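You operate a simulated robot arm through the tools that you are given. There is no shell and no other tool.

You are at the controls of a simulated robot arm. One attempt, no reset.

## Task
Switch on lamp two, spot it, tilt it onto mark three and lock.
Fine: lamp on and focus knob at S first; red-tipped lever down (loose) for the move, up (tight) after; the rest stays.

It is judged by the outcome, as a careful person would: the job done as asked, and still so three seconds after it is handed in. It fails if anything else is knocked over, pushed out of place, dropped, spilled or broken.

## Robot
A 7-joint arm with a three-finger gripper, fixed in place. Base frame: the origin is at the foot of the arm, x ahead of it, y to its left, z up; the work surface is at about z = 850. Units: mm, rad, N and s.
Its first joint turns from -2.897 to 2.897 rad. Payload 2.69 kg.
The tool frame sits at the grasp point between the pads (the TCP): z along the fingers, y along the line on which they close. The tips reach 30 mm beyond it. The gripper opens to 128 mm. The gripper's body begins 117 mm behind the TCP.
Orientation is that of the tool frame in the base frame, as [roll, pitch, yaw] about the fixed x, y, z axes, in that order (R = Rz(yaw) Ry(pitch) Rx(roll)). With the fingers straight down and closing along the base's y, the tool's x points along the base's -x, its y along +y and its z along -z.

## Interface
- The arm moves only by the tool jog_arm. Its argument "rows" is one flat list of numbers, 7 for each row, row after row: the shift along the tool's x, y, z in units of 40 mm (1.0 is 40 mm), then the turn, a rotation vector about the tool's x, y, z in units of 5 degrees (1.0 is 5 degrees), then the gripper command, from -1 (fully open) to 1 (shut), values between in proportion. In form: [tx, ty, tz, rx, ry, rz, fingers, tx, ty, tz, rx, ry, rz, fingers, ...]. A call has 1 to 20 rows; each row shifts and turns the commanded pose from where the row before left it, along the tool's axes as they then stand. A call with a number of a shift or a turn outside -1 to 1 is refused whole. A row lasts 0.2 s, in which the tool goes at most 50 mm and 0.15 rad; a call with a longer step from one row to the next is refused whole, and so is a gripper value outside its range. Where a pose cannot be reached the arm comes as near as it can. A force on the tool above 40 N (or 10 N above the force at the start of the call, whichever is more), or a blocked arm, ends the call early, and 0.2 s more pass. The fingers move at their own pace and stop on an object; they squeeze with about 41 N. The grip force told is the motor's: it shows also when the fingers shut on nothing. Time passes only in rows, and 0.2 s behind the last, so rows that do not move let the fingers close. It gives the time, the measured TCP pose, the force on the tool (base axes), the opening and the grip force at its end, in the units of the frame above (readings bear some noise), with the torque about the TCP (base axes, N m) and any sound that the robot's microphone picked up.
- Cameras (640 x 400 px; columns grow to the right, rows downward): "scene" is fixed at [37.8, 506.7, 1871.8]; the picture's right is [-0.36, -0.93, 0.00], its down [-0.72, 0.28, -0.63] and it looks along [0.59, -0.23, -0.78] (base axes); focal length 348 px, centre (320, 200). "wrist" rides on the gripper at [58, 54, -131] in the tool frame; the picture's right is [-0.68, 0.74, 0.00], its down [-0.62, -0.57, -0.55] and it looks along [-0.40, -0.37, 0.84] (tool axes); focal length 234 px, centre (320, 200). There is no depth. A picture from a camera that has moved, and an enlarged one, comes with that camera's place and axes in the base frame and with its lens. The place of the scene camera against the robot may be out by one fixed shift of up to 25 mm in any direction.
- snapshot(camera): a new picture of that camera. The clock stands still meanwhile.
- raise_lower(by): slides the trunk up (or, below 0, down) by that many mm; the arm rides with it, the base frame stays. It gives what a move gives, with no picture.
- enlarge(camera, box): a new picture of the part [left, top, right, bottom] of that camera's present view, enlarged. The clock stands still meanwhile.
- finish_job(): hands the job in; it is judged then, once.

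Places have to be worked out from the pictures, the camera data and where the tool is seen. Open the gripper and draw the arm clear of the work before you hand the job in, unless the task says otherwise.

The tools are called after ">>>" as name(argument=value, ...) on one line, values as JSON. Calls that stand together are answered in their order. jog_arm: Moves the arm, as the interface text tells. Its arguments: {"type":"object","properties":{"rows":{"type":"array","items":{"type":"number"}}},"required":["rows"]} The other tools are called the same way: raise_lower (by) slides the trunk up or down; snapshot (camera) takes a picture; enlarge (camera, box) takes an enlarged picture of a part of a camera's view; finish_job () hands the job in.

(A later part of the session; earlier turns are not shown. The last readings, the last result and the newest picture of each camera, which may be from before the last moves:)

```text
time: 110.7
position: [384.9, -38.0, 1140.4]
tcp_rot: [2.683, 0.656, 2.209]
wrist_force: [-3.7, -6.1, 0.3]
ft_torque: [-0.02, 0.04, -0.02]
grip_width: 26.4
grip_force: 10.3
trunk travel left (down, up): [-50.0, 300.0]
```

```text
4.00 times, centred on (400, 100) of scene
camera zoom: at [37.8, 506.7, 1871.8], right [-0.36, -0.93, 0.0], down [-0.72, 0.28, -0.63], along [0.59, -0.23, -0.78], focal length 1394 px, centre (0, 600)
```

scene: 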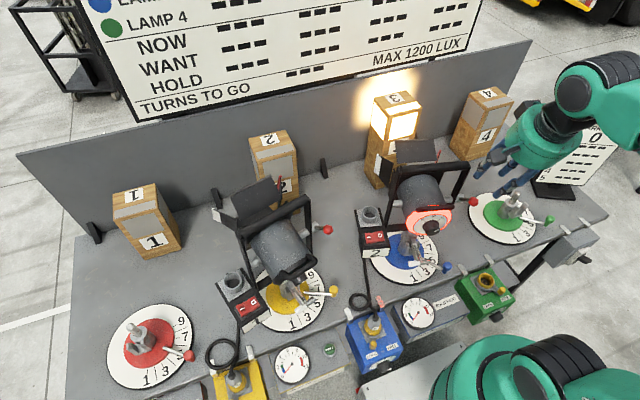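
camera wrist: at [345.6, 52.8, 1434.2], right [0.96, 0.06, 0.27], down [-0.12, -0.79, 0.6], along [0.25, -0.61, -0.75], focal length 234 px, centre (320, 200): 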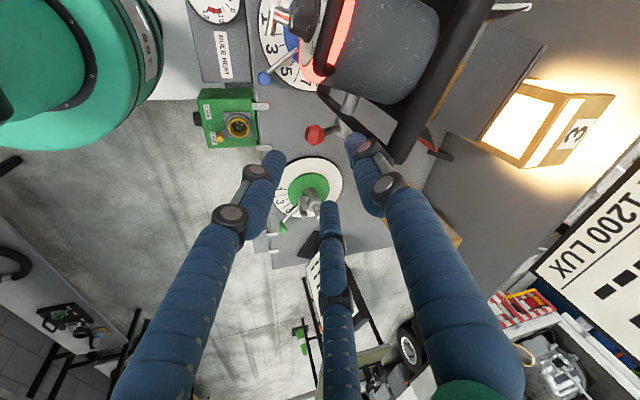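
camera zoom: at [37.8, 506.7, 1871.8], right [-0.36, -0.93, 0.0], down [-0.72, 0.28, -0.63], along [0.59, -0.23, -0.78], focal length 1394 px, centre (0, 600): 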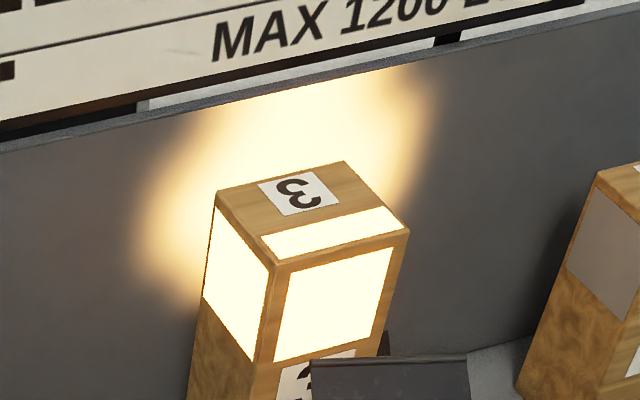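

The pool shifts a little while held (as before). I continue to the bottom of the arc.

>>> jog_arm(rows=[0.186, -0.107, 0.259, 0, 0, 0, 0.8, 0.146, -0.083, 0.288, 0, 0, 0, 0.8, 0.1, -0.057, 0.315, 0, 0, 0, 0.8, 0.05, -0.028, 0.33, 0, 0, 0, 0.8, 0, 0, 0.3, 0, 0, 0, 0.8, 0, 0, 0.2, 0, 0, 0, 0.8, 0, 0, 0, 0, 0, 0, 0.8])

>>> enlarge(camera="wrist", box=[260, 110, 380, 230])

>>> enlarge(camera="scene", box=[370, 120, 510, 260])

```text
time: 112.2
position: [416.1, -46.4, 1077.5]
tcp_rot: [2.684, 0.659, 2.207]
wrist_force: [-0.7, -8.0, 1.5]
ft_torque: [0.03, -0.07, 0.06]
grip_width: 28.3
grip_force: 11.1
trunk travel left (down, up): [-50.0, 300.0]
```

```text
3.33 times, centred on (320, 170) of wrist
camera zoom: at [328.9, 55.5, 1153.8], right [0.73, 0.12, 0.67], down [-0.4, -0.72, 0.57], along [0.55, -0.68, -0.48], focal length 781 px, centre (320, 300)
```

zoom: 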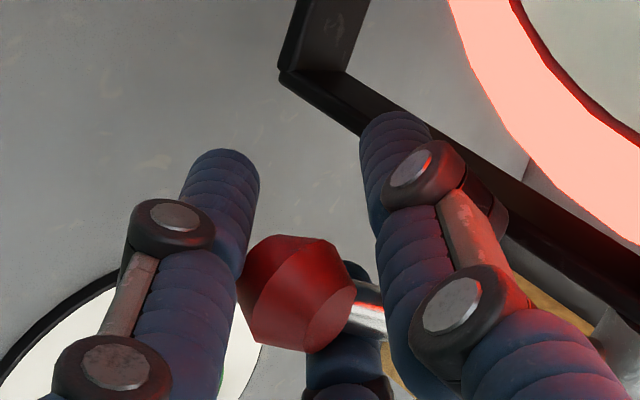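

```text
2.86 times, centred on (440, 190) of scene
camera zoom: at [37.8, 506.7, 1871.8], right [-0.36, -0.93, 0.0], down [-0.72, 0.28, -0.63], along [0.59, -0.23, -0.78], focal length 996 px, centre (-23, 229)
```

zoom: 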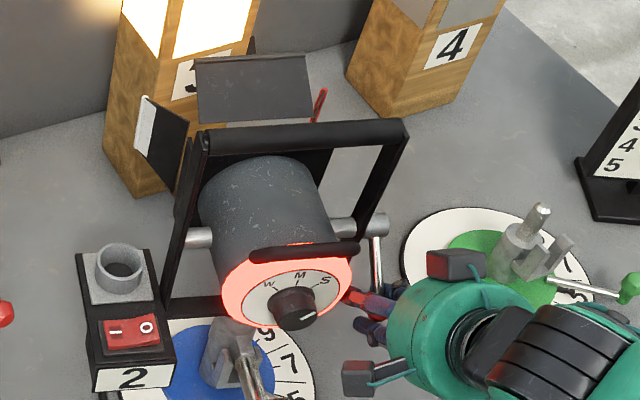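

The lever is down again (ball at (410, −46, 1078)). I open, slide off, and check the lamp.

>>> jog_arm(rows=[0, 0, 0, 0, 0, 0, 0.6, 0, 0, 0, 0, 0, 0, 0.25, 0, 0, 0, 0, 0, 0, 0.2, 0, 0, -0.4, 0, 0, 0, 0.2, 0, 0, -0.7, 0, 0, 0, 0.2, 0, 0, -0.9, 0, 0, 0, 0.2, 0, 0, -0.9, 0, 0, 0, 0.2, -0.231, 0.717, -0.618, 0, 0, 0, 0.2, -0.231, 0.717, -0.618, 0, 0, 0, 0.2, -0.231, 0.717, -0.618, 0, 0, 0, 0.2, -0.231, 0.717, -0.618, 0, 0, 0, 0.2, 0, 0, 0, 0, 0, 0, 0.2])

>>> enlarge(camera="scene", box=[350, 50, 450, 150])

>>> enlarge(camera="scene", box=[370, 120, 510, 260])

```text
time: 114.8
position: [352.6, 53.1, 1290.6]
tcp_rot: [2.682, 0.656, 2.209]
wrist_force: [0.0, -0.5, -0.3]
ft_torque: [-0.01, 0.02, -0.02]
grip_width: 51.2
grip_force: 0.0
trunk travel left (down, up): [-50.0, 300.0]
```

```text
4.00 times, centred on (400, 100) of scene
camera zoom: at [37.8, 506.7, 1871.8], right [-0.36, -0.93, 0.0], down [-0.72, 0.28, -0.63], along [0.59, -0.23, -0.78], focal length 1394 px, centre (0, 600)
```

zoom: 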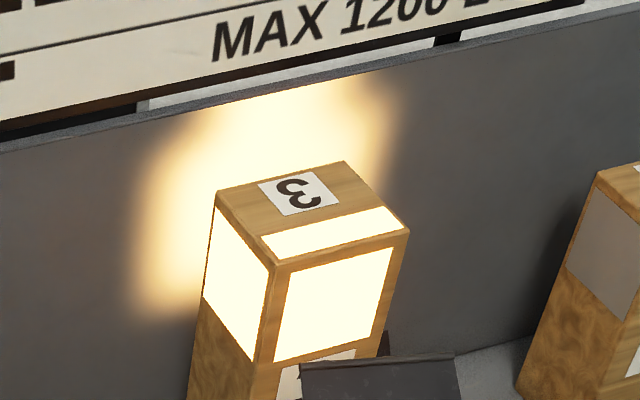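

```text
2.86 times, centred on (440, 190) of scene
camera zoom: at [37.8, 506.7, 1871.8], right [-0.36, -0.93, 0.0], down [-0.72, 0.28, -0.63], along [0.59, -0.23, -0.78], focal length 996 px, centre (-23, 229)
```

zoom: 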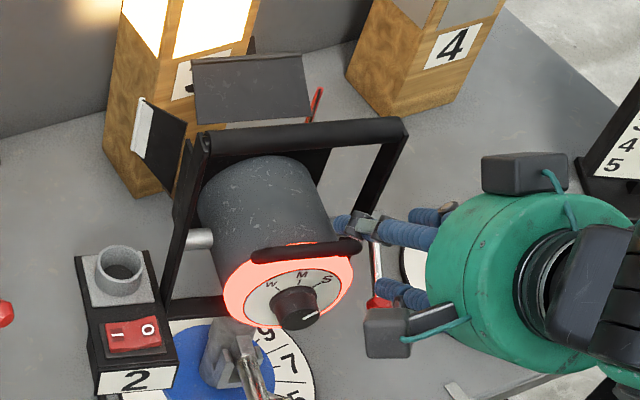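

Lamp and light unchanged, lever down. I roll the hand for the handle grip again.

>>> jog_arm(rows=[0, 0, -0.3, 0, 0, 1, 0.2, 0, 0, 0, 0, 0, 1, 0.2, 0, 0, 0, 0, 0, 1, 0.2, 0, 0, 0, 0, 0, 1, 0.2, 0, 0, 0, 0, 0, 1, 0.2, 0, 0, 0, 0, 0, 1, 0.2, 0, 0, 0, 0, 0, 1, 0.2, 0, 0, 0, 0, 0, 1, 0.2, 0, 0, 0, 0, 0, 1, 0.2, 0, 0, 0, 0, 0, 1, 0.2, 0, 0, 0, 0, 0, 1, 0.2, 0, 0, 0, 0, 0, 1, 0.2, 0, 0, 0, 0.7, 0, 0, 0.2, 0, 0, 0, 0.7, 0, 0, 0.2, 0, 0, 0, 0.7, 0, 0, 0.2, 0, 0, 0, 0.7, 0, 0, 0.2, 0, 0, 0, 0, 0, 0, 0.2])

>>> snapshot(camera="wrist")

>>> enlarge(camera="wrist", box=[230, 50, 390, 190])

```text
time: 118.5
position: [343.7, 57.1, 1300.4]
tcp_rot: [2.605, 0.003, 1.319]
wrist_force: [-0.3, 1.0, 0.2]
ft_torque: [-0.04, 0.01, -0.03]
grip_width: 51.3
grip_force: 0.0
trunk travel left (down, up): [-50.0, 300.0]
```

```text
taken
camera wrist: at [338.2, 120.4, 1440.8], right [0.44, -0.81, 0.38], down [-0.9, -0.4, 0.18], along [0.0, -0.42, -0.91], focal length 234 px, centre (320, 200)
```

wrist: 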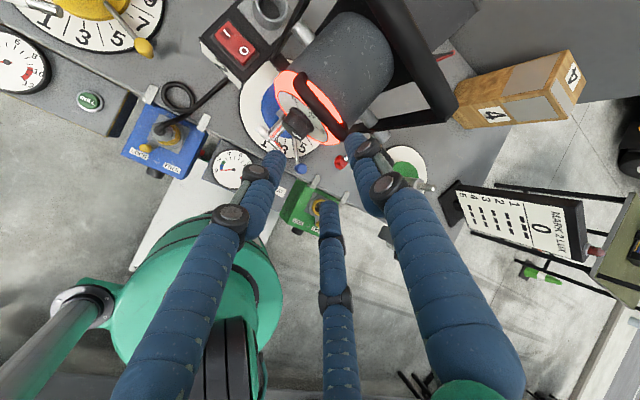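

```text
2.86 times, centred on (310, 120) of wrist
camera zoom: at [338.2, 120.4, 1440.8], right [0.44, -0.81, 0.38], down [-0.9, -0.4, 0.18], along [0.0, -0.42, -0.91], focal length 669 px, centre (349, 429)
```

zoom: 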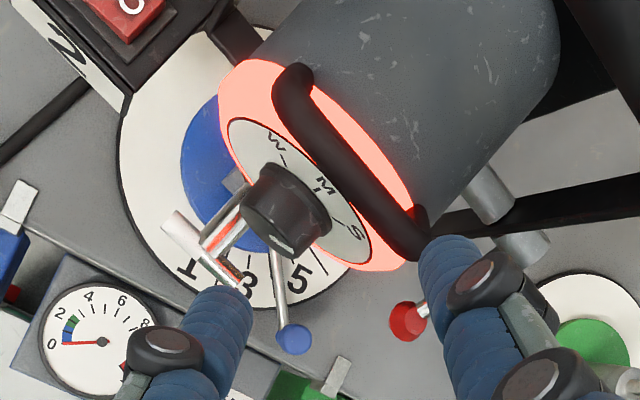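

From this steep view the rear dial shows as a thin ellipse, good for measuring pitch; I zoom in on it.

>>> enlarge(camera="wrist", box=[268, 62, 348, 152])

```text
4.44 times, centred on (308, 107) of wrist
camera zoom: at [338.2, 120.4, 1440.8], right [0.44, -0.81, 0.38], down [-0.9, -0.4, 0.18], along [0.0, -0.42, -0.91], focal length 1041 px, centre (373, 613)
```

zoom: 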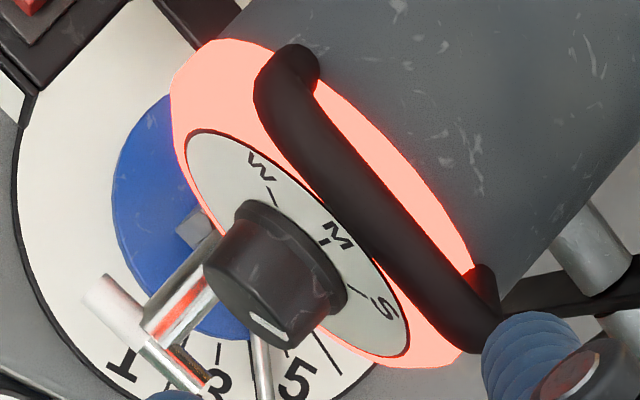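

Dial and light together put the lamp ~1–2° down with its axis ~14 mm below the pivot, so the beam is ~20 mm low at the mark; I'll raise it about 4°. I return to the handle grip pose used before.

>>> jog_arm(rows=[0.17, 0.185, 0.4, 0, 0, 0, 0.2, 0.17, 0.185, 0.7, 0, 0, 0, 0.2, 0, 0, 0.6, 0, 0, 0, 0.2, 0, 0, 0.35, 0, 0, 0, 0.2, 0, 0, 0, 0, 0, 0, 0.2])

>>> enlarge(camera="wrist", box=[240, 90, 400, 230])

>>> enlarge(camera="scene", box=[370, 130, 490, 250])

```text
time: 119.7
position: [400.1, 57.4, 1238.3]
tcp_rot: [2.603, 0.002, 1.317]
wrist_force: [-0.6, -0.9, 0.3]
ft_torque: [-0.03, -0.01, 0.02]
grip_width: 51.2
grip_force: 0.1
trunk travel left (down, up): [-50.0, 300.0]
```

```text
2.86 times, centred on (320, 160) of wrist
camera zoom: at [394.4, 120.2, 1378.4], right [0.44, -0.81, 0.38], down [-0.9, -0.4, 0.18], along [0.0, -0.42, -0.91], focal length 669 px, centre (320, 314)
```

zoom: 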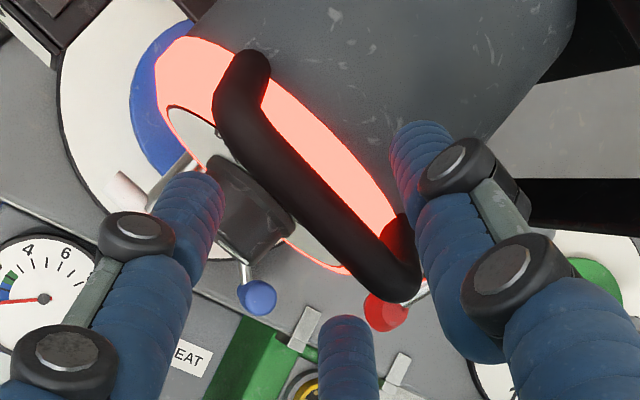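

```text
3.33 times, centred on (430, 190) of scene
camera zoom: at [37.8, 506.7, 1871.8], right [-0.36, -0.93, 0.0], down [-0.72, 0.28, -0.63], along [0.59, -0.23, -0.78], focal length 1162 px, centre (-47, 233)
```

zoom: 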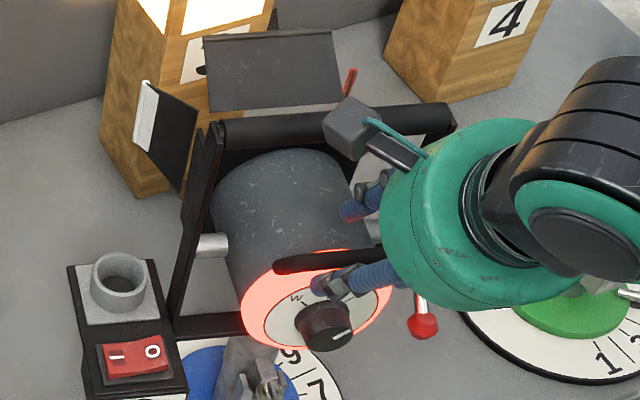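

The bar is properly between the fingers. I advance the last 21 mm and close.

>>> jog_arm(rows=[-0.02, 0, 0.2, 0, 0, 0, 0.2, 0, 0, 0.18, 0, 0, 0, 0.2, 0, 0, 0.15, 0, 0, 0, 0.2, 0, 0, 0, 0, 0, 0, 0.4, 0, 0, 0, 0, 0, 0, 0.6, 0, 0, 0, 0, 0, 0, 0.75, 0, 0, 0, 0, 0, 0, 0.8, 0, 0, 0, 0, 0, 0, 0.8])

>>> enlarge(camera="wrist", box=[240, 90, 400, 230])

>>> enlarge(camera="scene", box=[350, 50, 450, 150])

```text
time: 121.5
position: [410.2, 52.0, 1220.1]
tcp_rot: [2.605, 0.004, 1.317]
wrist_force: [0.6, -3.4, -0.4]
ft_torque: [0.37, -0.03, -0.33]
grip_width: 20.9
grip_force: 40.9
trunk travel left (down, up): [-50.0, 300.0]
```

```text
2.86 times, centred on (320, 160) of wrist
camera zoom: at [405.3, 115.3, 1359.7], right [0.44, -0.81, 0.38], down [-0.9, -0.4, 0.18], along [0.0, -0.42, -0.91], focal length 669 px, centre (320, 314)
```

zoom: 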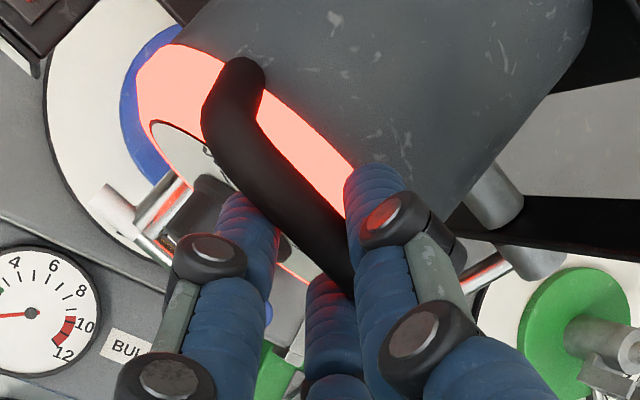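

```text
4.00 times, centred on (400, 100) of scene
camera zoom: at [37.8, 506.7, 1871.8], right [-0.36, -0.93, 0.0], down [-0.72, 0.28, -0.63], along [0.59, -0.23, -0.78], focal length 1394 px, centre (0, 600)
```

zoom: 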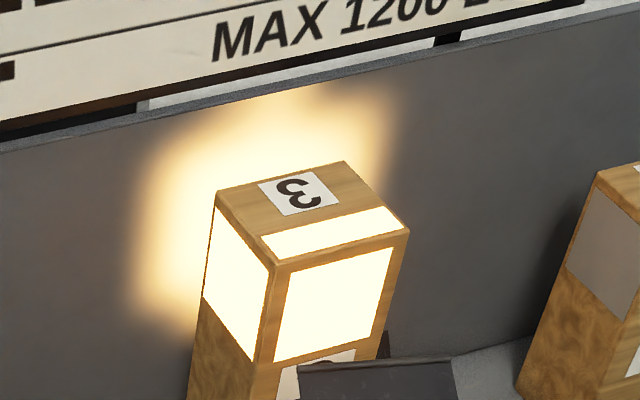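

Gripped (the pool dipped slightly). I now raise the beam: rotate 4° the other way about the tilt axis.

>>> jog_arm(rows=[0, -0.098, 0.0245, -0.4, 0, 0, 0.8, 0, -0.098, 0.0245, -0.4, 0, 0, 0.8, 0, 0, 0, 0, 0, 0, 0.8])

>>> enlarge(camera="scene", box=[350, 50, 450, 150])

```text
time: 122.2
position: [406.3, 53.6, 1213.8]
tcp_rot: [2.534, 0.002, 1.316]
wrist_force: [10.4, -4.0, -0.2]
ft_torque: [0.33, -0.11, -0.17]
grip_width: 20.7
grip_force: 40.4
trunk travel left (down, up): [-50.0, 300.0]
```

```text
4.00 times, centred on (400, 100) of scene
camera zoom: at [37.8, 506.7, 1871.8], right [-0.36, -0.93, 0.0], down [-0.72, 0.28, -0.63], along [0.59, -0.23, -0.78], focal length 1394 px, centre (0, 600)
```

zoom: 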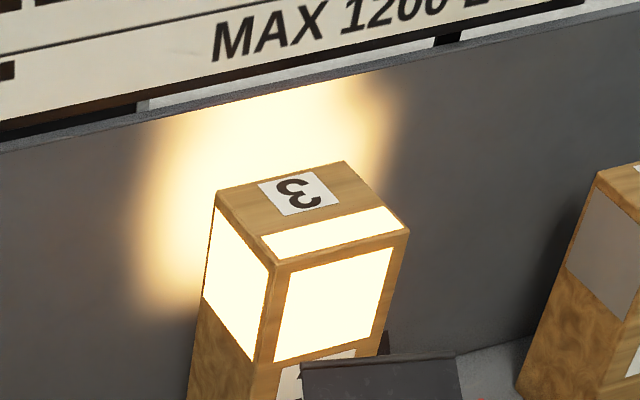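

Beam rose ~1.7° so far (part of the motion was taken up by slack). I turn about 3° more.

>>> jog_arm(rows=[0, -0.0735, 0.0184, -0.3, 0, 0, 0.8, 0, -0.0735, 0.0184, -0.3, 0, 0, 0.8, 0, 0, 0, 0, 0, 0, 0.8])

>>> enlarge(camera="scene", box=[350, 50, 450, 150])

```text
time: 123.0
position: [401.5, 54.6, 1209.5]
tcp_rot: [2.483, 0.004, 1.318]
wrist_force: [8.3, -6.0, 0.1]
ft_torque: [0.0, -0.01, -0.49]
grip_width: 20.9
grip_force: 40.7
trunk travel left (down, up): [-50.0, 300.0]
```

```text
4.00 times, centred on (400, 100) of scene
camera zoom: at [37.8, 506.7, 1871.8], right [-0.36, -0.93, 0.0], down [-0.72, 0.28, -0.63], along [0.59, -0.23, -0.78], focal length 1394 px, centre (0, 600)
```

zoom: 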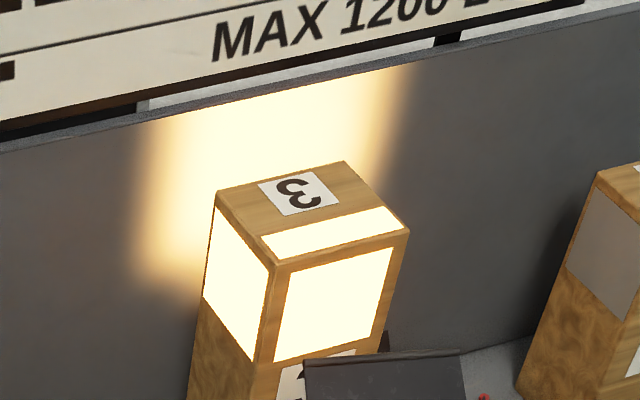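

Now it has risen ~5.5°, slightly too much. I turn back about 2°.

>>> jog_arm(rows=[0, 0.098, -0.0245, 0.4, 0, 0, 0.8, 0, 0, 0, 0, 0, 0, 0.8])

>>> enlarge(camera="scene", box=[350, 50, 450, 150])

```text
time: 123.7
position: [404.5, 53.1, 1213.0]
tcp_rot: [2.519, 0.003, 1.318]
wrist_force: [5.4, -6.0, 1.1]
ft_torque: [-0.01, 0.02, -0.52]
grip_width: 21.0
grip_force: 40.4
trunk travel left (down, up): [-50.0, 300.0]
```

```text
4.00 times, centred on (400, 100) of scene
camera zoom: at [37.8, 506.7, 1871.8], right [-0.36, -0.93, 0.0], down [-0.72, 0.28, -0.63], along [0.59, -0.23, -0.78], focal length 1394 px, centre (0, 600)
```

zoom: 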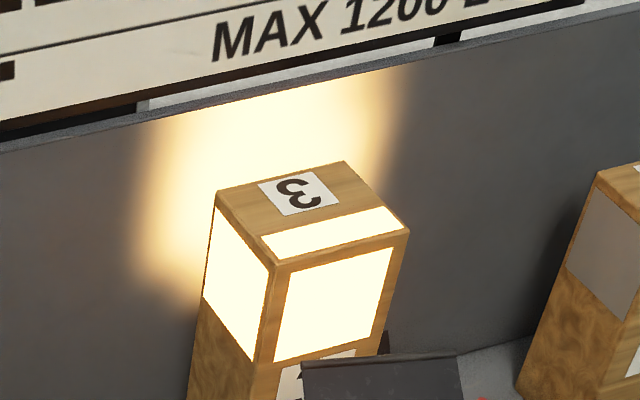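

Close to the target now. I release the handle and measure the free position.

>>> jog_arm(rows=[0, 0, 0, 0, 0, 0, 0.65, 0, 0, 0, 0, 0, 0, 0.5, 0, 0, 0, 0, 0, 0, 0.25, 0, 0, 0, 0, 0, 0, 0.2, 0, 0, 0, 0, 0, 0, 0.2])

>>> enlarge(camera="scene", box=[350, 50, 450, 150])

>>> enlarge(camera="scene", box=[340, 60, 440, 150])

```text
time: 124.8
position: [404.7, 53.7, 1214.0]
tcp_rot: [2.517, 0.004, 1.319]
wrist_force: [1.0, -0.3, 0.7]
ft_torque: [0.01, 0.0, 0.03]
grip_width: 51.0
grip_force: 0.0
trunk travel left (down, up): [-50.0, 300.0]
```

```text
4.00 times, centred on (400, 100) of scene
camera zoom: at [37.8, 506.7, 1871.8], right [-0.36, -0.93, 0.0], down [-0.72, 0.28, -0.63], along [0.59, -0.23, -0.78], focal length 1394 px, centre (0, 600)
```

zoom: 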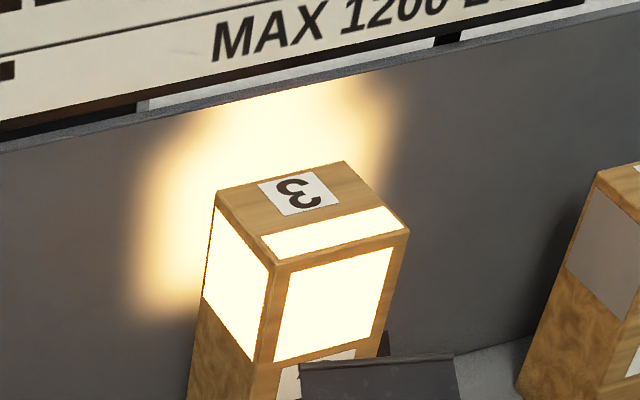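

```text
4.44 times, centred on (390, 105) of scene
camera zoom: at [37.8, 506.7, 1871.8], right [-0.36, -0.93, 0.0], down [-0.72, 0.28, -0.63], along [0.59, -0.23, -0.78], focal length 1549 px, centre (9, 622)
```

zoom: 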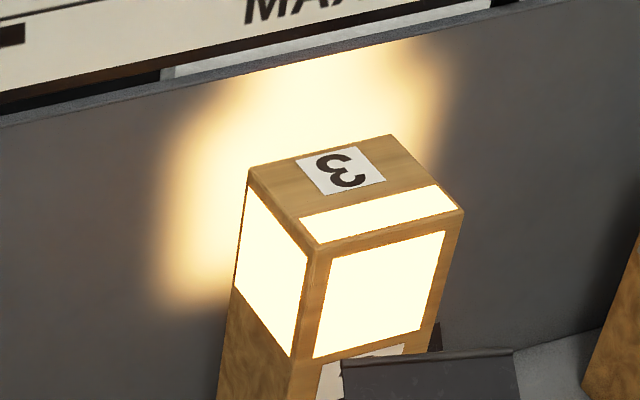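

On release the lamp sprang back to exactly its former aim – so it is still clamped: the lever this time stopped a few degrees short of fully down (ball ~7 mm higher than the first time). I back off the handle and return to the lever.

>>> jog_arm(rows=[0, 0, -0.5, 0, 0, 0, 0.2, 0, 0, -0.8, 0, 0, 0, 0.2, 0, 0, -0.9, -0.6, 0, 0, 0.2, 0, 0, 0, -0.6, 0, 0, 0.2, 0, 0, 0, -0.64, 0, 0, 0.2, 0, 0, 0, 0, 0, -1, 0.2, 0, 0, 0, 0, 0, -1, 0.2, 0, 0, 0, 0, 0, -1, 0.2, 0, 0, 0, 0, 0, -1, 0.2, 0, 0, 0, 0, 0, -1, 0.2, 0, 0, 0, 0, 0, -1, 0.2, 0, 0, 0, 0, 0, -1, 0.2, 0, 0, 0, 0, 0, -1, 0.2, 0, 0, 0, 0, 0, -1, 0.2, 0, 0, 0, 0, 0, -1, 0.2, 0, 0, 0, 0, 0, -1, 0.2, 0, 0, 0, 0, 0, -1, 0.2, 0, 0, 0, 0, 0, 0, 0.2])

>>> enlarge(camera="scene", box=[370, 120, 510, 260])

>>> snapshot(camera="wrist")

```text
time: 128.7
position: [353.9, 66.5, 1284.4]
tcp_rot: [2.682, 0.66, 2.208]
wrist_force: [0.4, 0.9, -0.5]
ft_torque: [0.0, -0.01, 0.01]
grip_width: 51.1
grip_force: 0.0
trunk travel left (down, up): [-50.0, 300.0]
```

```text
2.86 times, centred on (440, 190) of scene
camera zoom: at [37.8, 506.7, 1871.8], right [-0.36, -0.93, 0.0], down [-0.72, 0.28, -0.63], along [0.59, -0.23, -0.78], focal length 996 px, centre (-23, 229)
```

zoom: 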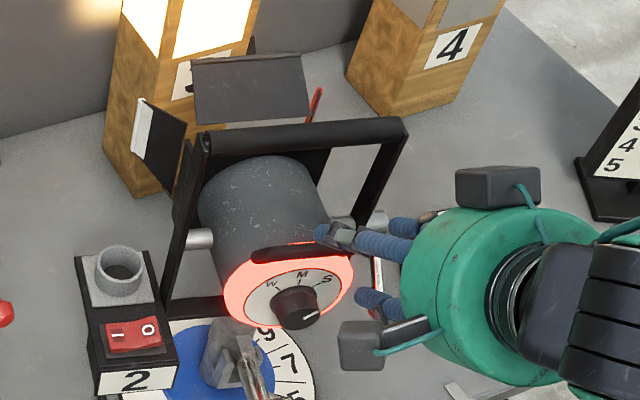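

```text
taken
camera wrist: at [266.9, 169.1, 1360.0], right [0.73, 0.12, 0.67], down [-0.4, -0.72, 0.57], along [0.55, -0.69, -0.47], focal length 234 px, centre (320, 200)
```

wrist: 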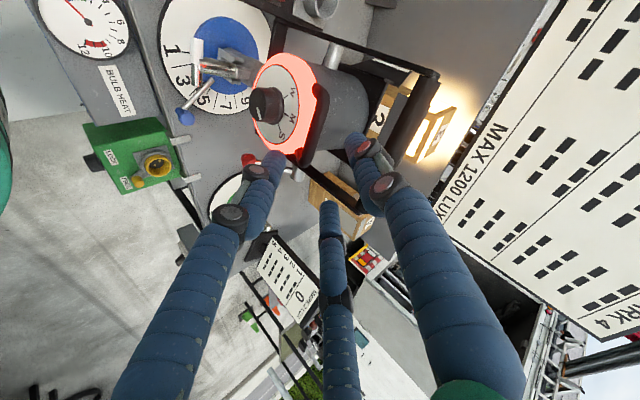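

I move to the lever stand-off with the fingers closed, to push the ball the last bit down along its tangent.

>>> jog_arm(rows=[-0.32, -0.725, 0.3175, 0, 0, 0, 0.2, -0.32, -0.725, 0.3175, 0, 0, 0, 0.2, -0.32, -0.725, 0.3175, 0, 0, 0, 0.5, 0.555, -0.328, 0.697, 0, 0, 0, 1, 0.555, -0.328, 0.697, 0, 0, 0, 1, 0.555, -0.328, 0.697, 0, 0, 0, 1, 0, 0, 0, 0, 0, 0, 1])

>>> enlarge(camera="wrist", box=[260, 90, 380, 210])

>>> enlarge(camera="scene", box=[410, 160, 490, 260])

```text
time: 130.2
position: [352.6, -34.2, 1136.0]
tcp_rot: [2.683, 0.659, 2.206]
wrist_force: [-0.1, -1.0, -0.6]
ft_torque: [0.01, 0.0, 0.0]
grip_width: 1.8
grip_force: 31.5
trunk travel left (down, up): [-50.0, 300.0]
```

```text
3.33 times, centred on (320, 150) of wrist
camera zoom: at [266.0, 68.9, 1212.2], right [0.73, 0.12, 0.67], down [-0.4, -0.72, 0.57], along [0.55, -0.69, -0.47], focal length 781 px, centre (320, 367)
```

zoom: 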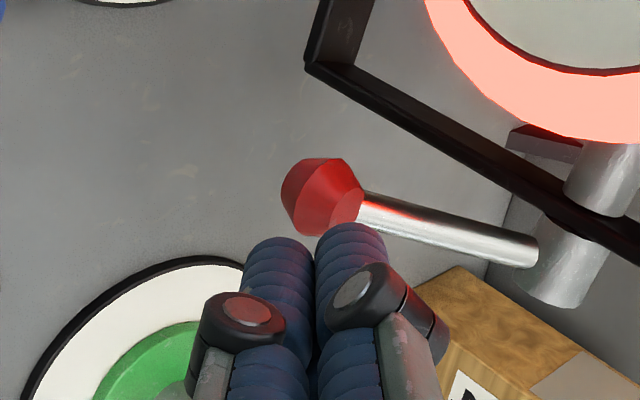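

```text
4.00 times, centred on (450, 210) of scene
camera zoom: at [37.8, 506.7, 1871.8], right [-0.36, -0.93, 0.0], down [-0.72, 0.28, -0.63], along [0.59, -0.23, -0.78], focal length 1394 px, centre (-200, 160)
```

zoom: 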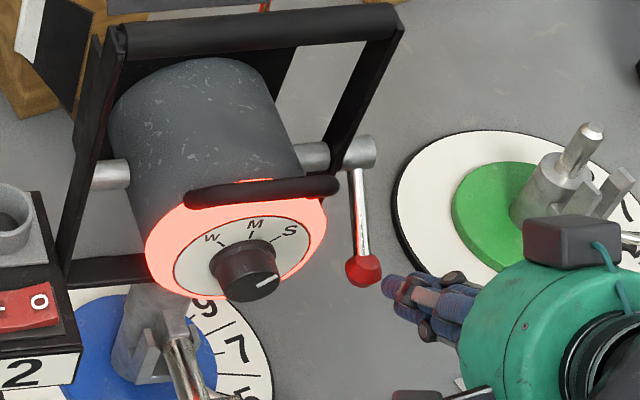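

The lever looks to be where it was the first time, but I push the ball firmly along its tangent with the closed fingertips to be sure it is fully at the loose end.

>>> jog_arm(rows=[0.01, 0.06, 0.4, 0, 0, 0, 1, 0, 0, 0.4, 0, 0, 0, 1, 0, 0, 0.08, 0, 0, 0, 1, 0, 0, 0.08, 0, 0, 0, 1, 0, 0, 0.06, 0, 0, 0, 1, 0, 0, 0, 0, 0, 0, 1])

>>> enlarge(camera="wrist", box=[260, 90, 380, 210])

>>> enlarge(camera="scene", box=[410, 160, 490, 260])

```text
time: 131.7
position: [382.9, -39.2, 1107.3]
tcp_rot: [2.683, 0.66, 2.207]
wrist_force: [0.8, 0.0, 0.0]
ft_torque: [0.01, 0.0, -0.01]
grip_width: 2.0
grip_force: 30.6
trunk travel left (down, up): [-50.0, 300.0]
```

```text
3.33 times, centred on (320, 150) of wrist
camera zoom: at [295.7, 64.5, 1183.9], right [0.73, 0.12, 0.67], down [-0.4, -0.72, 0.57], along [0.55, -0.69, -0.47], focal length 781 px, centre (320, 367)
```

zoom: 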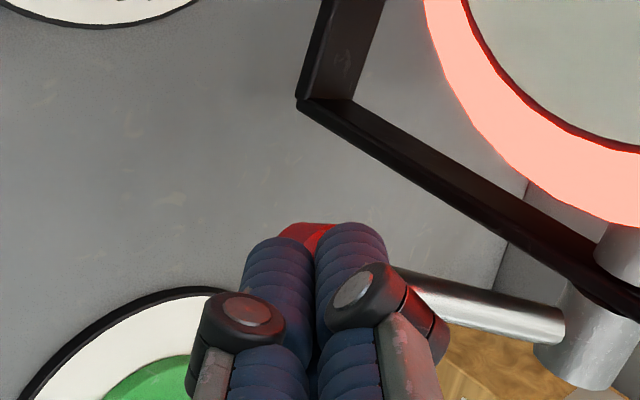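

```text
4.00 times, centred on (450, 210) of scene
camera zoom: at [37.8, 506.7, 1871.8], right [-0.36, -0.93, 0.0], down [-0.72, 0.28, -0.63], along [0.59, -0.23, -0.78], focal length 1394 px, centre (-200, 160)
```

zoom: 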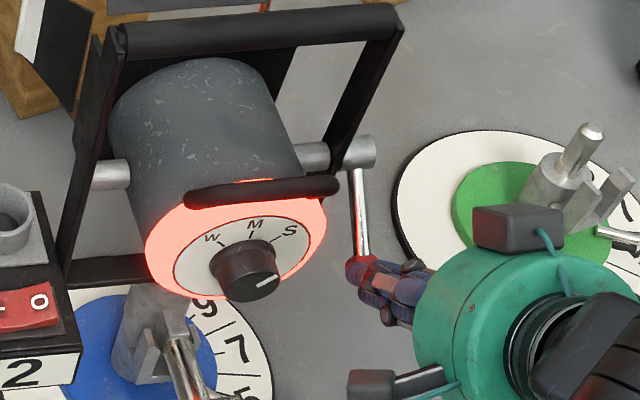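

No contact yet; I go on in 3 mm steps.

>>> jog_arm(rows=[0, 0, 0.08, 0, 0, 0, 1, 0, 0, 0.08, 0, 0, 0, 1, 0, 0, 0.08, 0, 0, 0, 1, 0, 0, 0, 0, 0, 0, 1])

```text
time: 132.7
position: [389.0, -38.5, 1101.0]
tcp_rot: [2.683, 0.66, 2.207]
wrist_force: [0.9, 0.6, 0.5]
ft_torque: [0.01, 0.0, 0.0]
grip_width: 2.1
grip_force: 30.9
trunk travel left (down, up): [-50.0, 300.0]
```

>>> jog_arm(rows=[0, 0, 0.08, 0, 0, 0, 1, 0, 0, 0.08, 0, 0, 0, 1, 0, 0, 0, 0, 0, 0, 1])

>>> enlarge(camera="wrist", box=[260, 90, 380, 210])

>>> enlarge(camera="scene", box=[430, 190, 490, 250])

```text
time: 133.4
position: [393.6, -39.3, 1095.6]
tcp_rot: [2.683, 0.66, 2.205]
wrist_force: [-1.5, 1.3, 0.9]
ft_torque: [-0.01, 0.01, -0.03]
grip_width: 1.9
grip_force: 31.7
trunk travel left (down, up): [-50.0, 300.0]
```

```text
3.33 times, centred on (320, 150) of wrist
camera zoom: at [306.5, 62.6, 1172.4], right [0.73, 0.12, 0.67], down [-0.4, -0.72, 0.57], along [0.55, -0.69, -0.47], focal length 781 px, centre (320, 367)
```

zoom: 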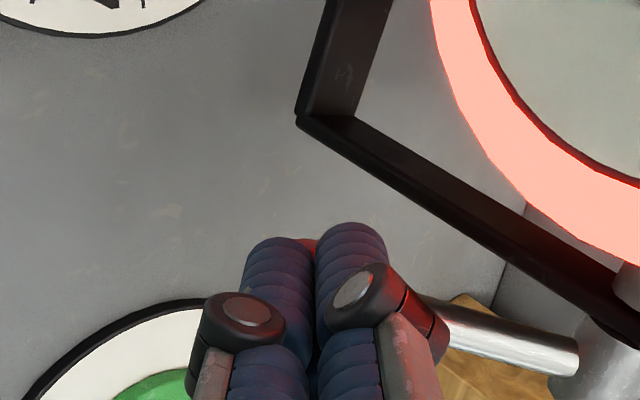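

```text
6.67 times, centred on (460, 220) of scene
camera zoom: at [37.8, 506.7, 1871.8], right [-0.36, -0.93, 0.0], down [-0.72, 0.28, -0.63], along [0.59, -0.23, -0.78], focal length 2324 px, centre (-613, 67)
```

zoom: 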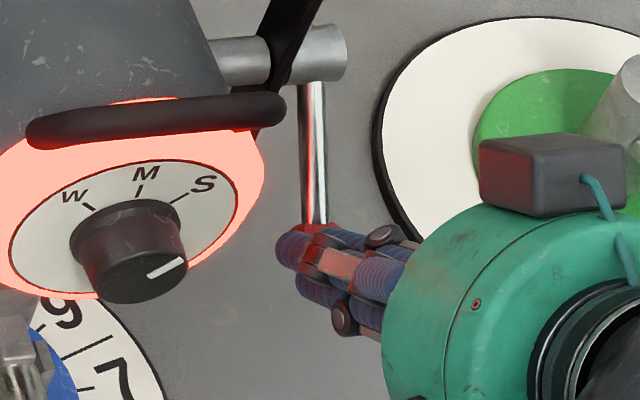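

There's no resistance although the tip has advanced: the lever is being pushed further down (to about −55°), so −42° was not its end. I continue until it stops.

>>> jog_arm(rows=[-0.02, 0.01, 0.1, 0, 0, 0, 1, -0.02, 0.01, 0.1, 0, 0, 0, 1, -0.02, 0.01, 0.1, 0, 0, 0, 1, 0, 0, 0, 0, 0, 0, 1])

>>> enlarge(camera="wrist", box=[260, 90, 380, 210])

>>> enlarge(camera="scene", box=[430, 190, 490, 250])

```text
time: 134.4
position: [402.9, -41.0, 1088.7]
tcp_rot: [2.681, 0.661, 2.206]
wrist_force: [0.1, 0.3, 0.3]
ft_torque: [0.03, 0.01, -0.01]
grip_width: 2.3
grip_force: 31.6
trunk travel left (down, up): [-50.0, 300.0]
```

```text
3.33 times, centred on (320, 150) of wrist
camera zoom: at [315.9, 59.9, 1165.7], right [0.73, 0.12, 0.67], down [-0.4, -0.72, 0.57], along [0.55, -0.69, -0.47], focal length 781 px, centre (320, 367)
```

zoom: 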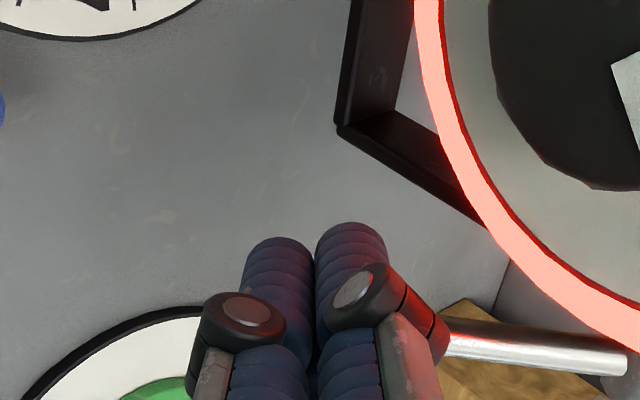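

```text
6.67 times, centred on (460, 220) of scene
camera zoom: at [37.8, 506.7, 1871.8], right [-0.36, -0.93, 0.0], down [-0.72, 0.28, -0.63], along [0.59, -0.23, -0.78], focal length 2324 px, centre (-613, 67)
```

zoom: 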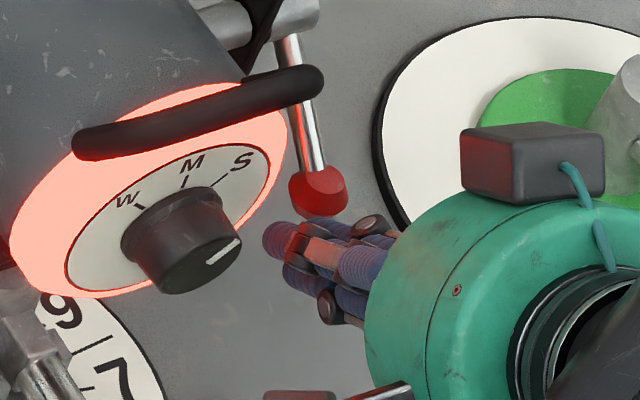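

The lamp's whole head looks turned in pan now. I stop and look at the full scene.

>>> snapshot(camera="scene")

>>> enlarge(camera="scene", box=[350, 130, 510, 290])

>>> snapshot(camera="wrist")

```text
taken
```

scene: 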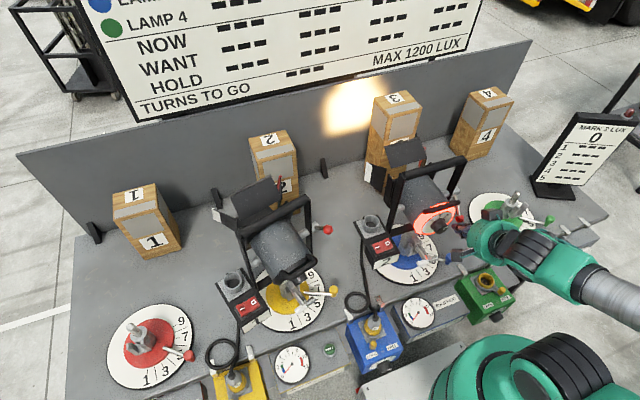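

```text
2.50 times, centred on (430, 210) of scene
camera zoom: at [37.8, 506.7, 1871.8], right [-0.36, -0.93, 0.0], down [-0.72, 0.28, -0.63], along [0.59, -0.23, -0.78], focal length 871 px, centre (45, 175)
```

zoom: 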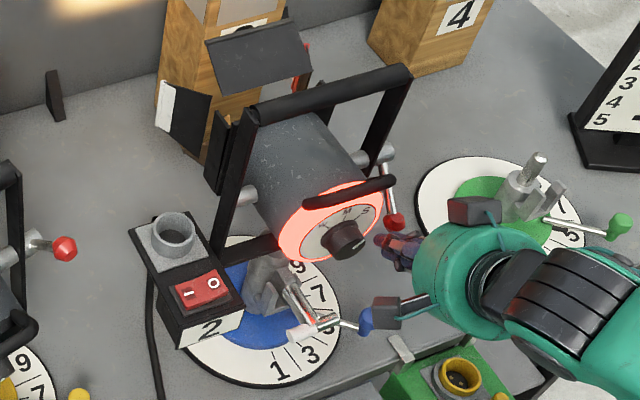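

```text
taken
camera wrist: at [315.9, 59.9, 1165.7], right [0.73, 0.12, 0.67], down [-0.4, -0.72, 0.57], along [0.55, -0.69, -0.47], focal length 234 px, centre (320, 200)
```

wrist: 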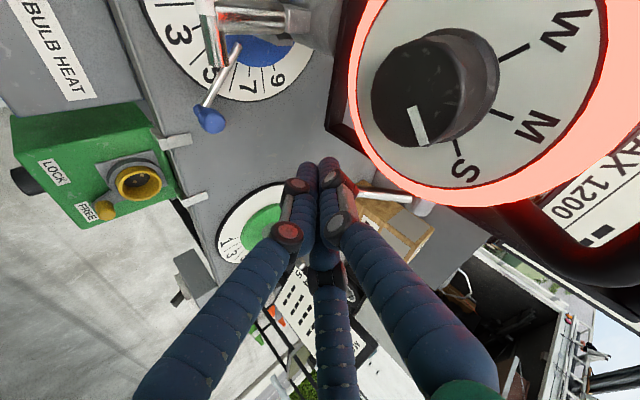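

The head has been pushed ~10° in pan by my fist on the lever side. I immediately withdraw along the tool axis and see whether it springs back.

>>> jog_arm(rows=[0.02, -0.01, -0.1, 0, 0, 0, 1, 0.02, -0.01, -0.2, 0, 0, 0, 1, 0.02, -0.01, -0.4, 0, 0, 0, 1, 0, 0, 0, 0, 0, 0, 1])

>>> snapshot(camera="scene")

>>> enlarge(camera="scene", box=[350, 130, 510, 290])

```text
time: 135.4
position: [383.4, -35.9, 1106.6]
tcp_rot: [2.682, 0.661, 2.207]
wrist_force: [0.9, 0.0, 0.6]
ft_torque: [-0.01, -0.01, -0.01]
grip_width: 2.2
grip_force: 31.2
trunk travel left (down, up): [-50.0, 300.0]
```

```text
taken
```

scene: 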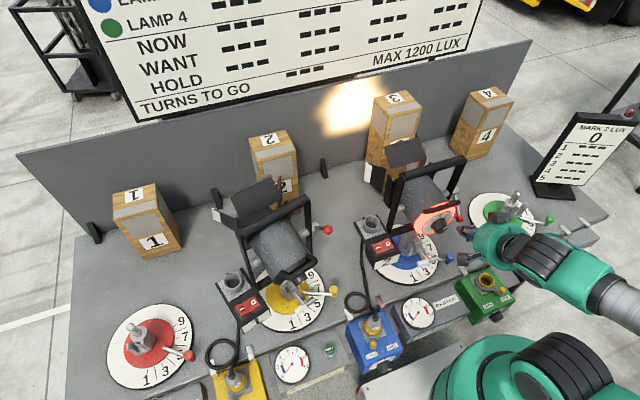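

```text
2.50 times, centred on (430, 210) of scene
camera zoom: at [37.8, 506.7, 1871.8], right [-0.36, -0.93, 0.0], down [-0.72, 0.28, -0.63], along [0.59, -0.23, -0.78], focal length 871 px, centre (45, 175)
```

zoom: 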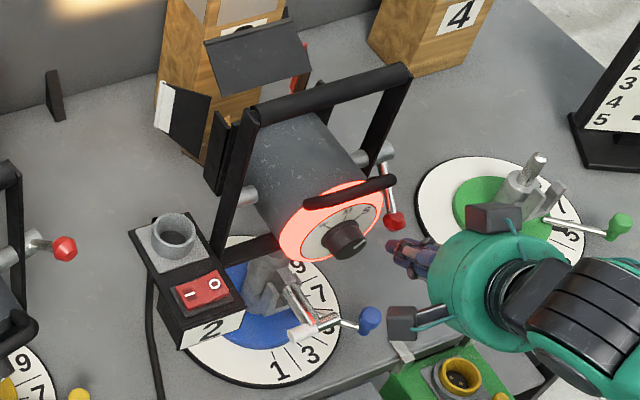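

It did not spring back: the pan clamp slipped ~14° to the left, so I must push it back to where it was. Pushing forward on the left side (front of switch box 2) will turn it clockwise. I move around behind the lamp to the box's front, high over everything.

>>> jog_arm(rows=[-0.488, 0.255, -0.889, 0, 0, 0, 1, -0.488, 0.255, -0.889, 0, 0, 0, 1, -0.488, 0.255, -0.889, 0, 0, 0, 1, -0.488, 0.255, -0.889, 0, 0, 0, 1, 0.62, 0.735, -0.17, 0, 0, 0, 1, 0.62, 0.735, -0.17, 0, 0, 0, 1, 0.62, 0.735, -0.17, 0, 0, 0, 1, 0.62, 0.735, -0.17, 0, 0, 0, 1, 0.62, 0.735, -0.17, 0, 0, 0, 1, 0, 0, 0, 0, 0, 0, 1])

>>> snapshot(camera="wrist")

>>> enlarge(camera="scene", box=[370, 120, 510, 260])

>>> enlarge(camera="scene", box=[310, 50, 410, 150])

```text
time: 137.7
position: [347.1, 167.4, 1270.7]
tcp_rot: [2.682, 0.66, 2.205]
wrist_force: [0.4, 0.0, -0.1]
ft_torque: [-0.05, -0.01, -0.06]
grip_width: 2.3
grip_force: 31.2
trunk travel left (down, up): [-50.0, 300.0]
```

```text
taken
camera wrist: at [260.1, 269.0, 1346.8], right [0.73, 0.12, 0.67], down [-0.4, -0.72, 0.57], along [0.55, -0.69, -0.47], focal length 234 px, centre (320, 200)
```

wrist: 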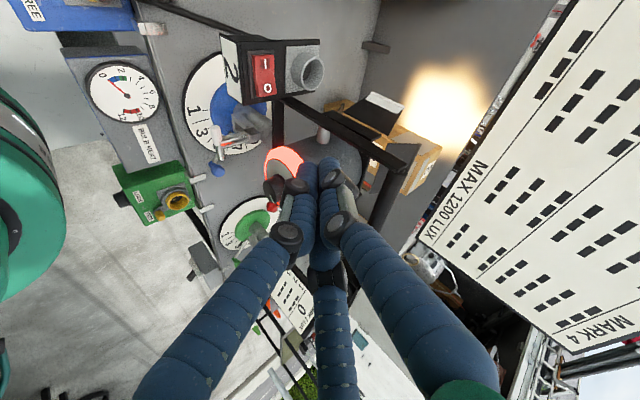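

```text
2.86 times, centred on (440, 190) of scene
camera zoom: at [37.8, 506.7, 1871.8], right [-0.36, -0.93, 0.0], down [-0.72, 0.28, -0.63], along [0.59, -0.23, -0.78], focal length 996 px, centre (-23, 229)
```

zoom: 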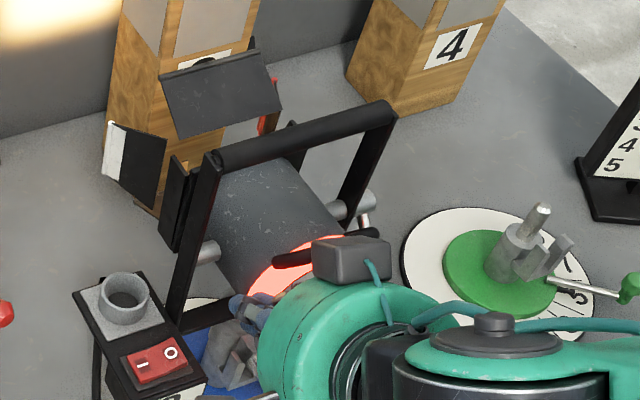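

```text
4.00 times, centred on (360, 100) of scene
camera zoom: at [37.8, 506.7, 1871.8], right [-0.36, -0.93, 0.0], down [-0.72, 0.28, -0.63], along [0.59, -0.23, -0.78], focal length 1394 px, centre (160, 600)
```

zoom: 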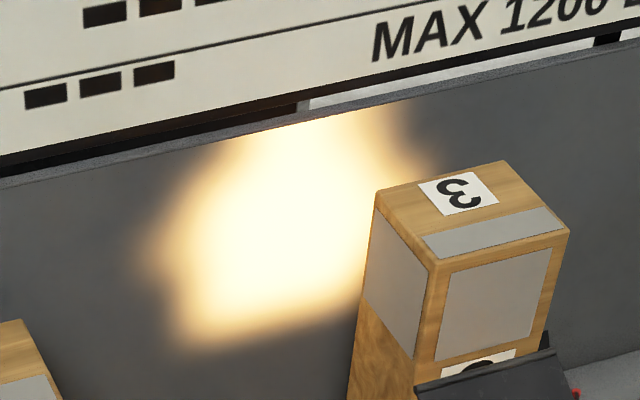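

The full pool is visible now (its lower edge is cut straight by the barn doors). Box 2's front face is near (416, 161, 1025). I lower the closed fingers to just in front of it.

>>> jog_arm(rows=[0.514, -0.2525, 0.754, 0, 0, 0, 1, 0.514, -0.2525, 0.754, 0, 0, 0, 1, 0.514, -0.2525, 0.754, 0, 0, 0, 1, 0.514, -0.2525, 0.754, 0, 0, 0, 1, 0.514, -0.2525, 0.754, 0, 0, 0, 1, 0.4, -0.2, 0.6, 0, 0, 0, 1, 0, 0, 0, 0, 0, 0, 1])

>>> snapshot(camera="wrist")

>>> enlarge(camera="scene", box=[340, 170, 460, 290])

```text
time: 139.2
position: [378.2, 164.5, 1054.9]
tcp_rot: [2.683, 0.659, 2.206]
wrist_force: [0.3, 0.1, -0.2]
ft_torque: [-0.05, 0.04, -0.03]
grip_width: 2.0
grip_force: 31.0
trunk travel left (down, up): [-50.0, 300.0]
```

```text
taken
camera wrist: at [290.1, 266.7, 1132.3], right [0.73, 0.12, 0.67], down [-0.4, -0.72, 0.57], along [0.55, -0.69, -0.47], focal length 234 px, centre (320, 200)
```

wrist: 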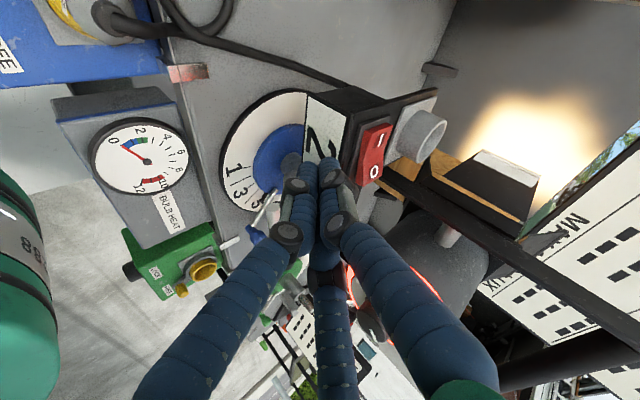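

```text
3.33 times, centred on (400, 230) of scene
camera zoom: at [37.8, 506.7, 1871.8], right [-0.36, -0.93, 0.0], down [-0.72, 0.28, -0.63], along [0.59, -0.23, -0.78], focal length 1162 px, centre (53, 100)
```

zoom: 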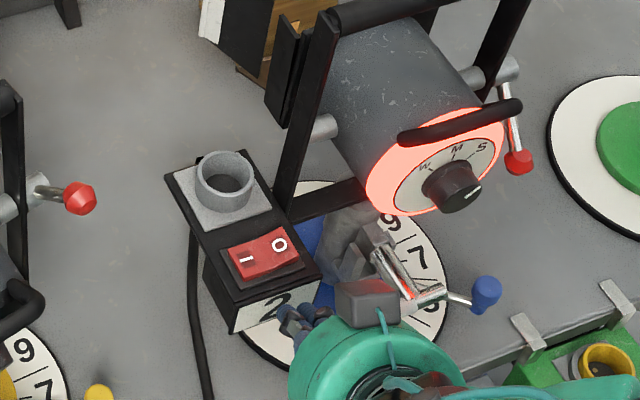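

The fingertips are in front of the box's label. I push straight forward (+x) in small steps.

>>> jog_arm(rows=[-0.059, 0.0695, 0.0858, 0, 0, 0, 1, -0.059, 0.0695, 0.0858, 0, 0, 0, 1, -0.059, 0.0695, 0.0858, 0, 0, 0, 1, -0.059, 0.0695, 0.0858, 0, 0, 0, 1, 0, 0, 0, 0, 0, 0, 1])

>>> enlarge(camera="scene", box=[340, 170, 460, 290])

```text
time: 140.4
position: [396.4, 163.8, 1052.8]
tcp_rot: [2.683, 0.66, 2.205]
wrist_force: [0.7, -0.2, -0.3]
ft_torque: [-0.02, 0.03, -0.02]
grip_width: 2.3
grip_force: 31.0
trunk travel left (down, up): [-50.0, 300.0]
```

```text
3.33 times, centred on (400, 230) of scene
camera zoom: at [37.8, 506.7, 1871.8], right [-0.36, -0.93, 0.0], down [-0.72, 0.28, -0.63], along [0.59, -0.23, -0.78], focal length 1162 px, centre (53, 100)
```

zoom: 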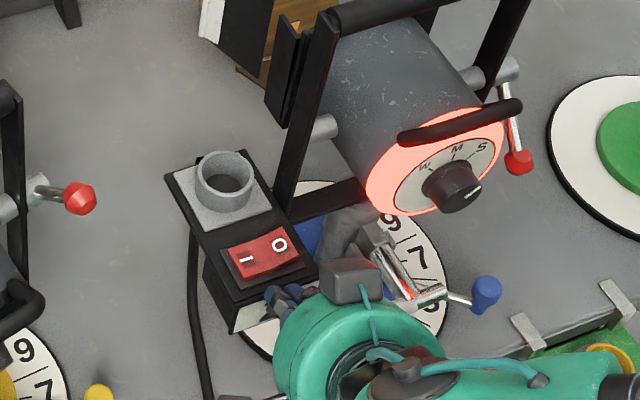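

>>> jog_arm(rows=[-0.047, 0.0556, 0.0686, 0, 0, 0, 1, -0.047, 0.0556, 0.0686, 0, 0, 0, 1, 0, 0, 0, 0, 0, 0, 1])

>>> enlarge(camera="scene", box=[340, 170, 460, 290])

>>> enlarge(camera="wrist", box=[260, 80, 400, 220])

```text
time: 141.2
position: [405.2, 165.5, 1054.1]
tcp_rot: [2.684, 0.661, 2.205]
wrist_force: [0.0, 0.0, 0.7]
ft_torque: [0.04, 0.02, 0.0]
grip_width: 2.1
grip_force: 31.7
trunk travel left (down, up): [-50.0, 300.0]
```

```text
3.33 times, centred on (400, 230) of scene
camera zoom: at [37.8, 506.7, 1871.8], right [-0.36, -0.93, 0.0], down [-0.72, 0.28, -0.63], along [0.59, -0.23, -0.78], focal length 1162 px, centre (53, 100)
```

zoom: 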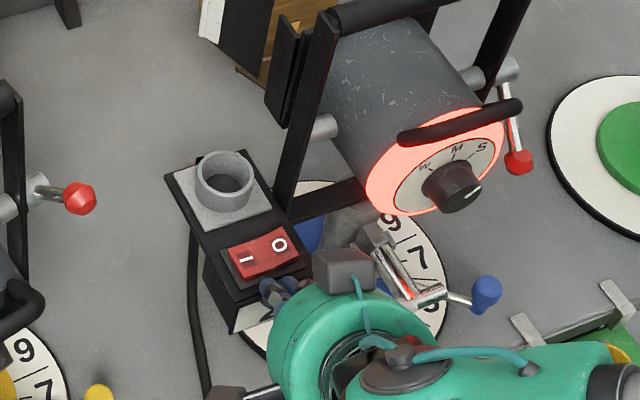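

```text
2.86 times, centred on (330, 150) of wrist
camera zoom: at [317.5, 267.5, 1129.9], right [0.73, 0.12, 0.67], down [-0.4, -0.72, 0.57], along [0.55, -0.69, -0.47], focal length 669 px, centre (291, 343)
```

zoom: 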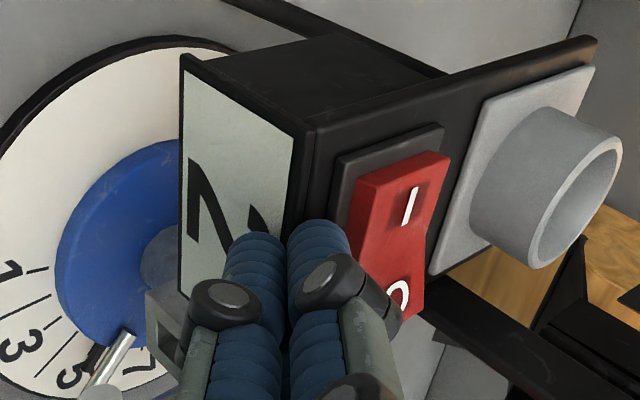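

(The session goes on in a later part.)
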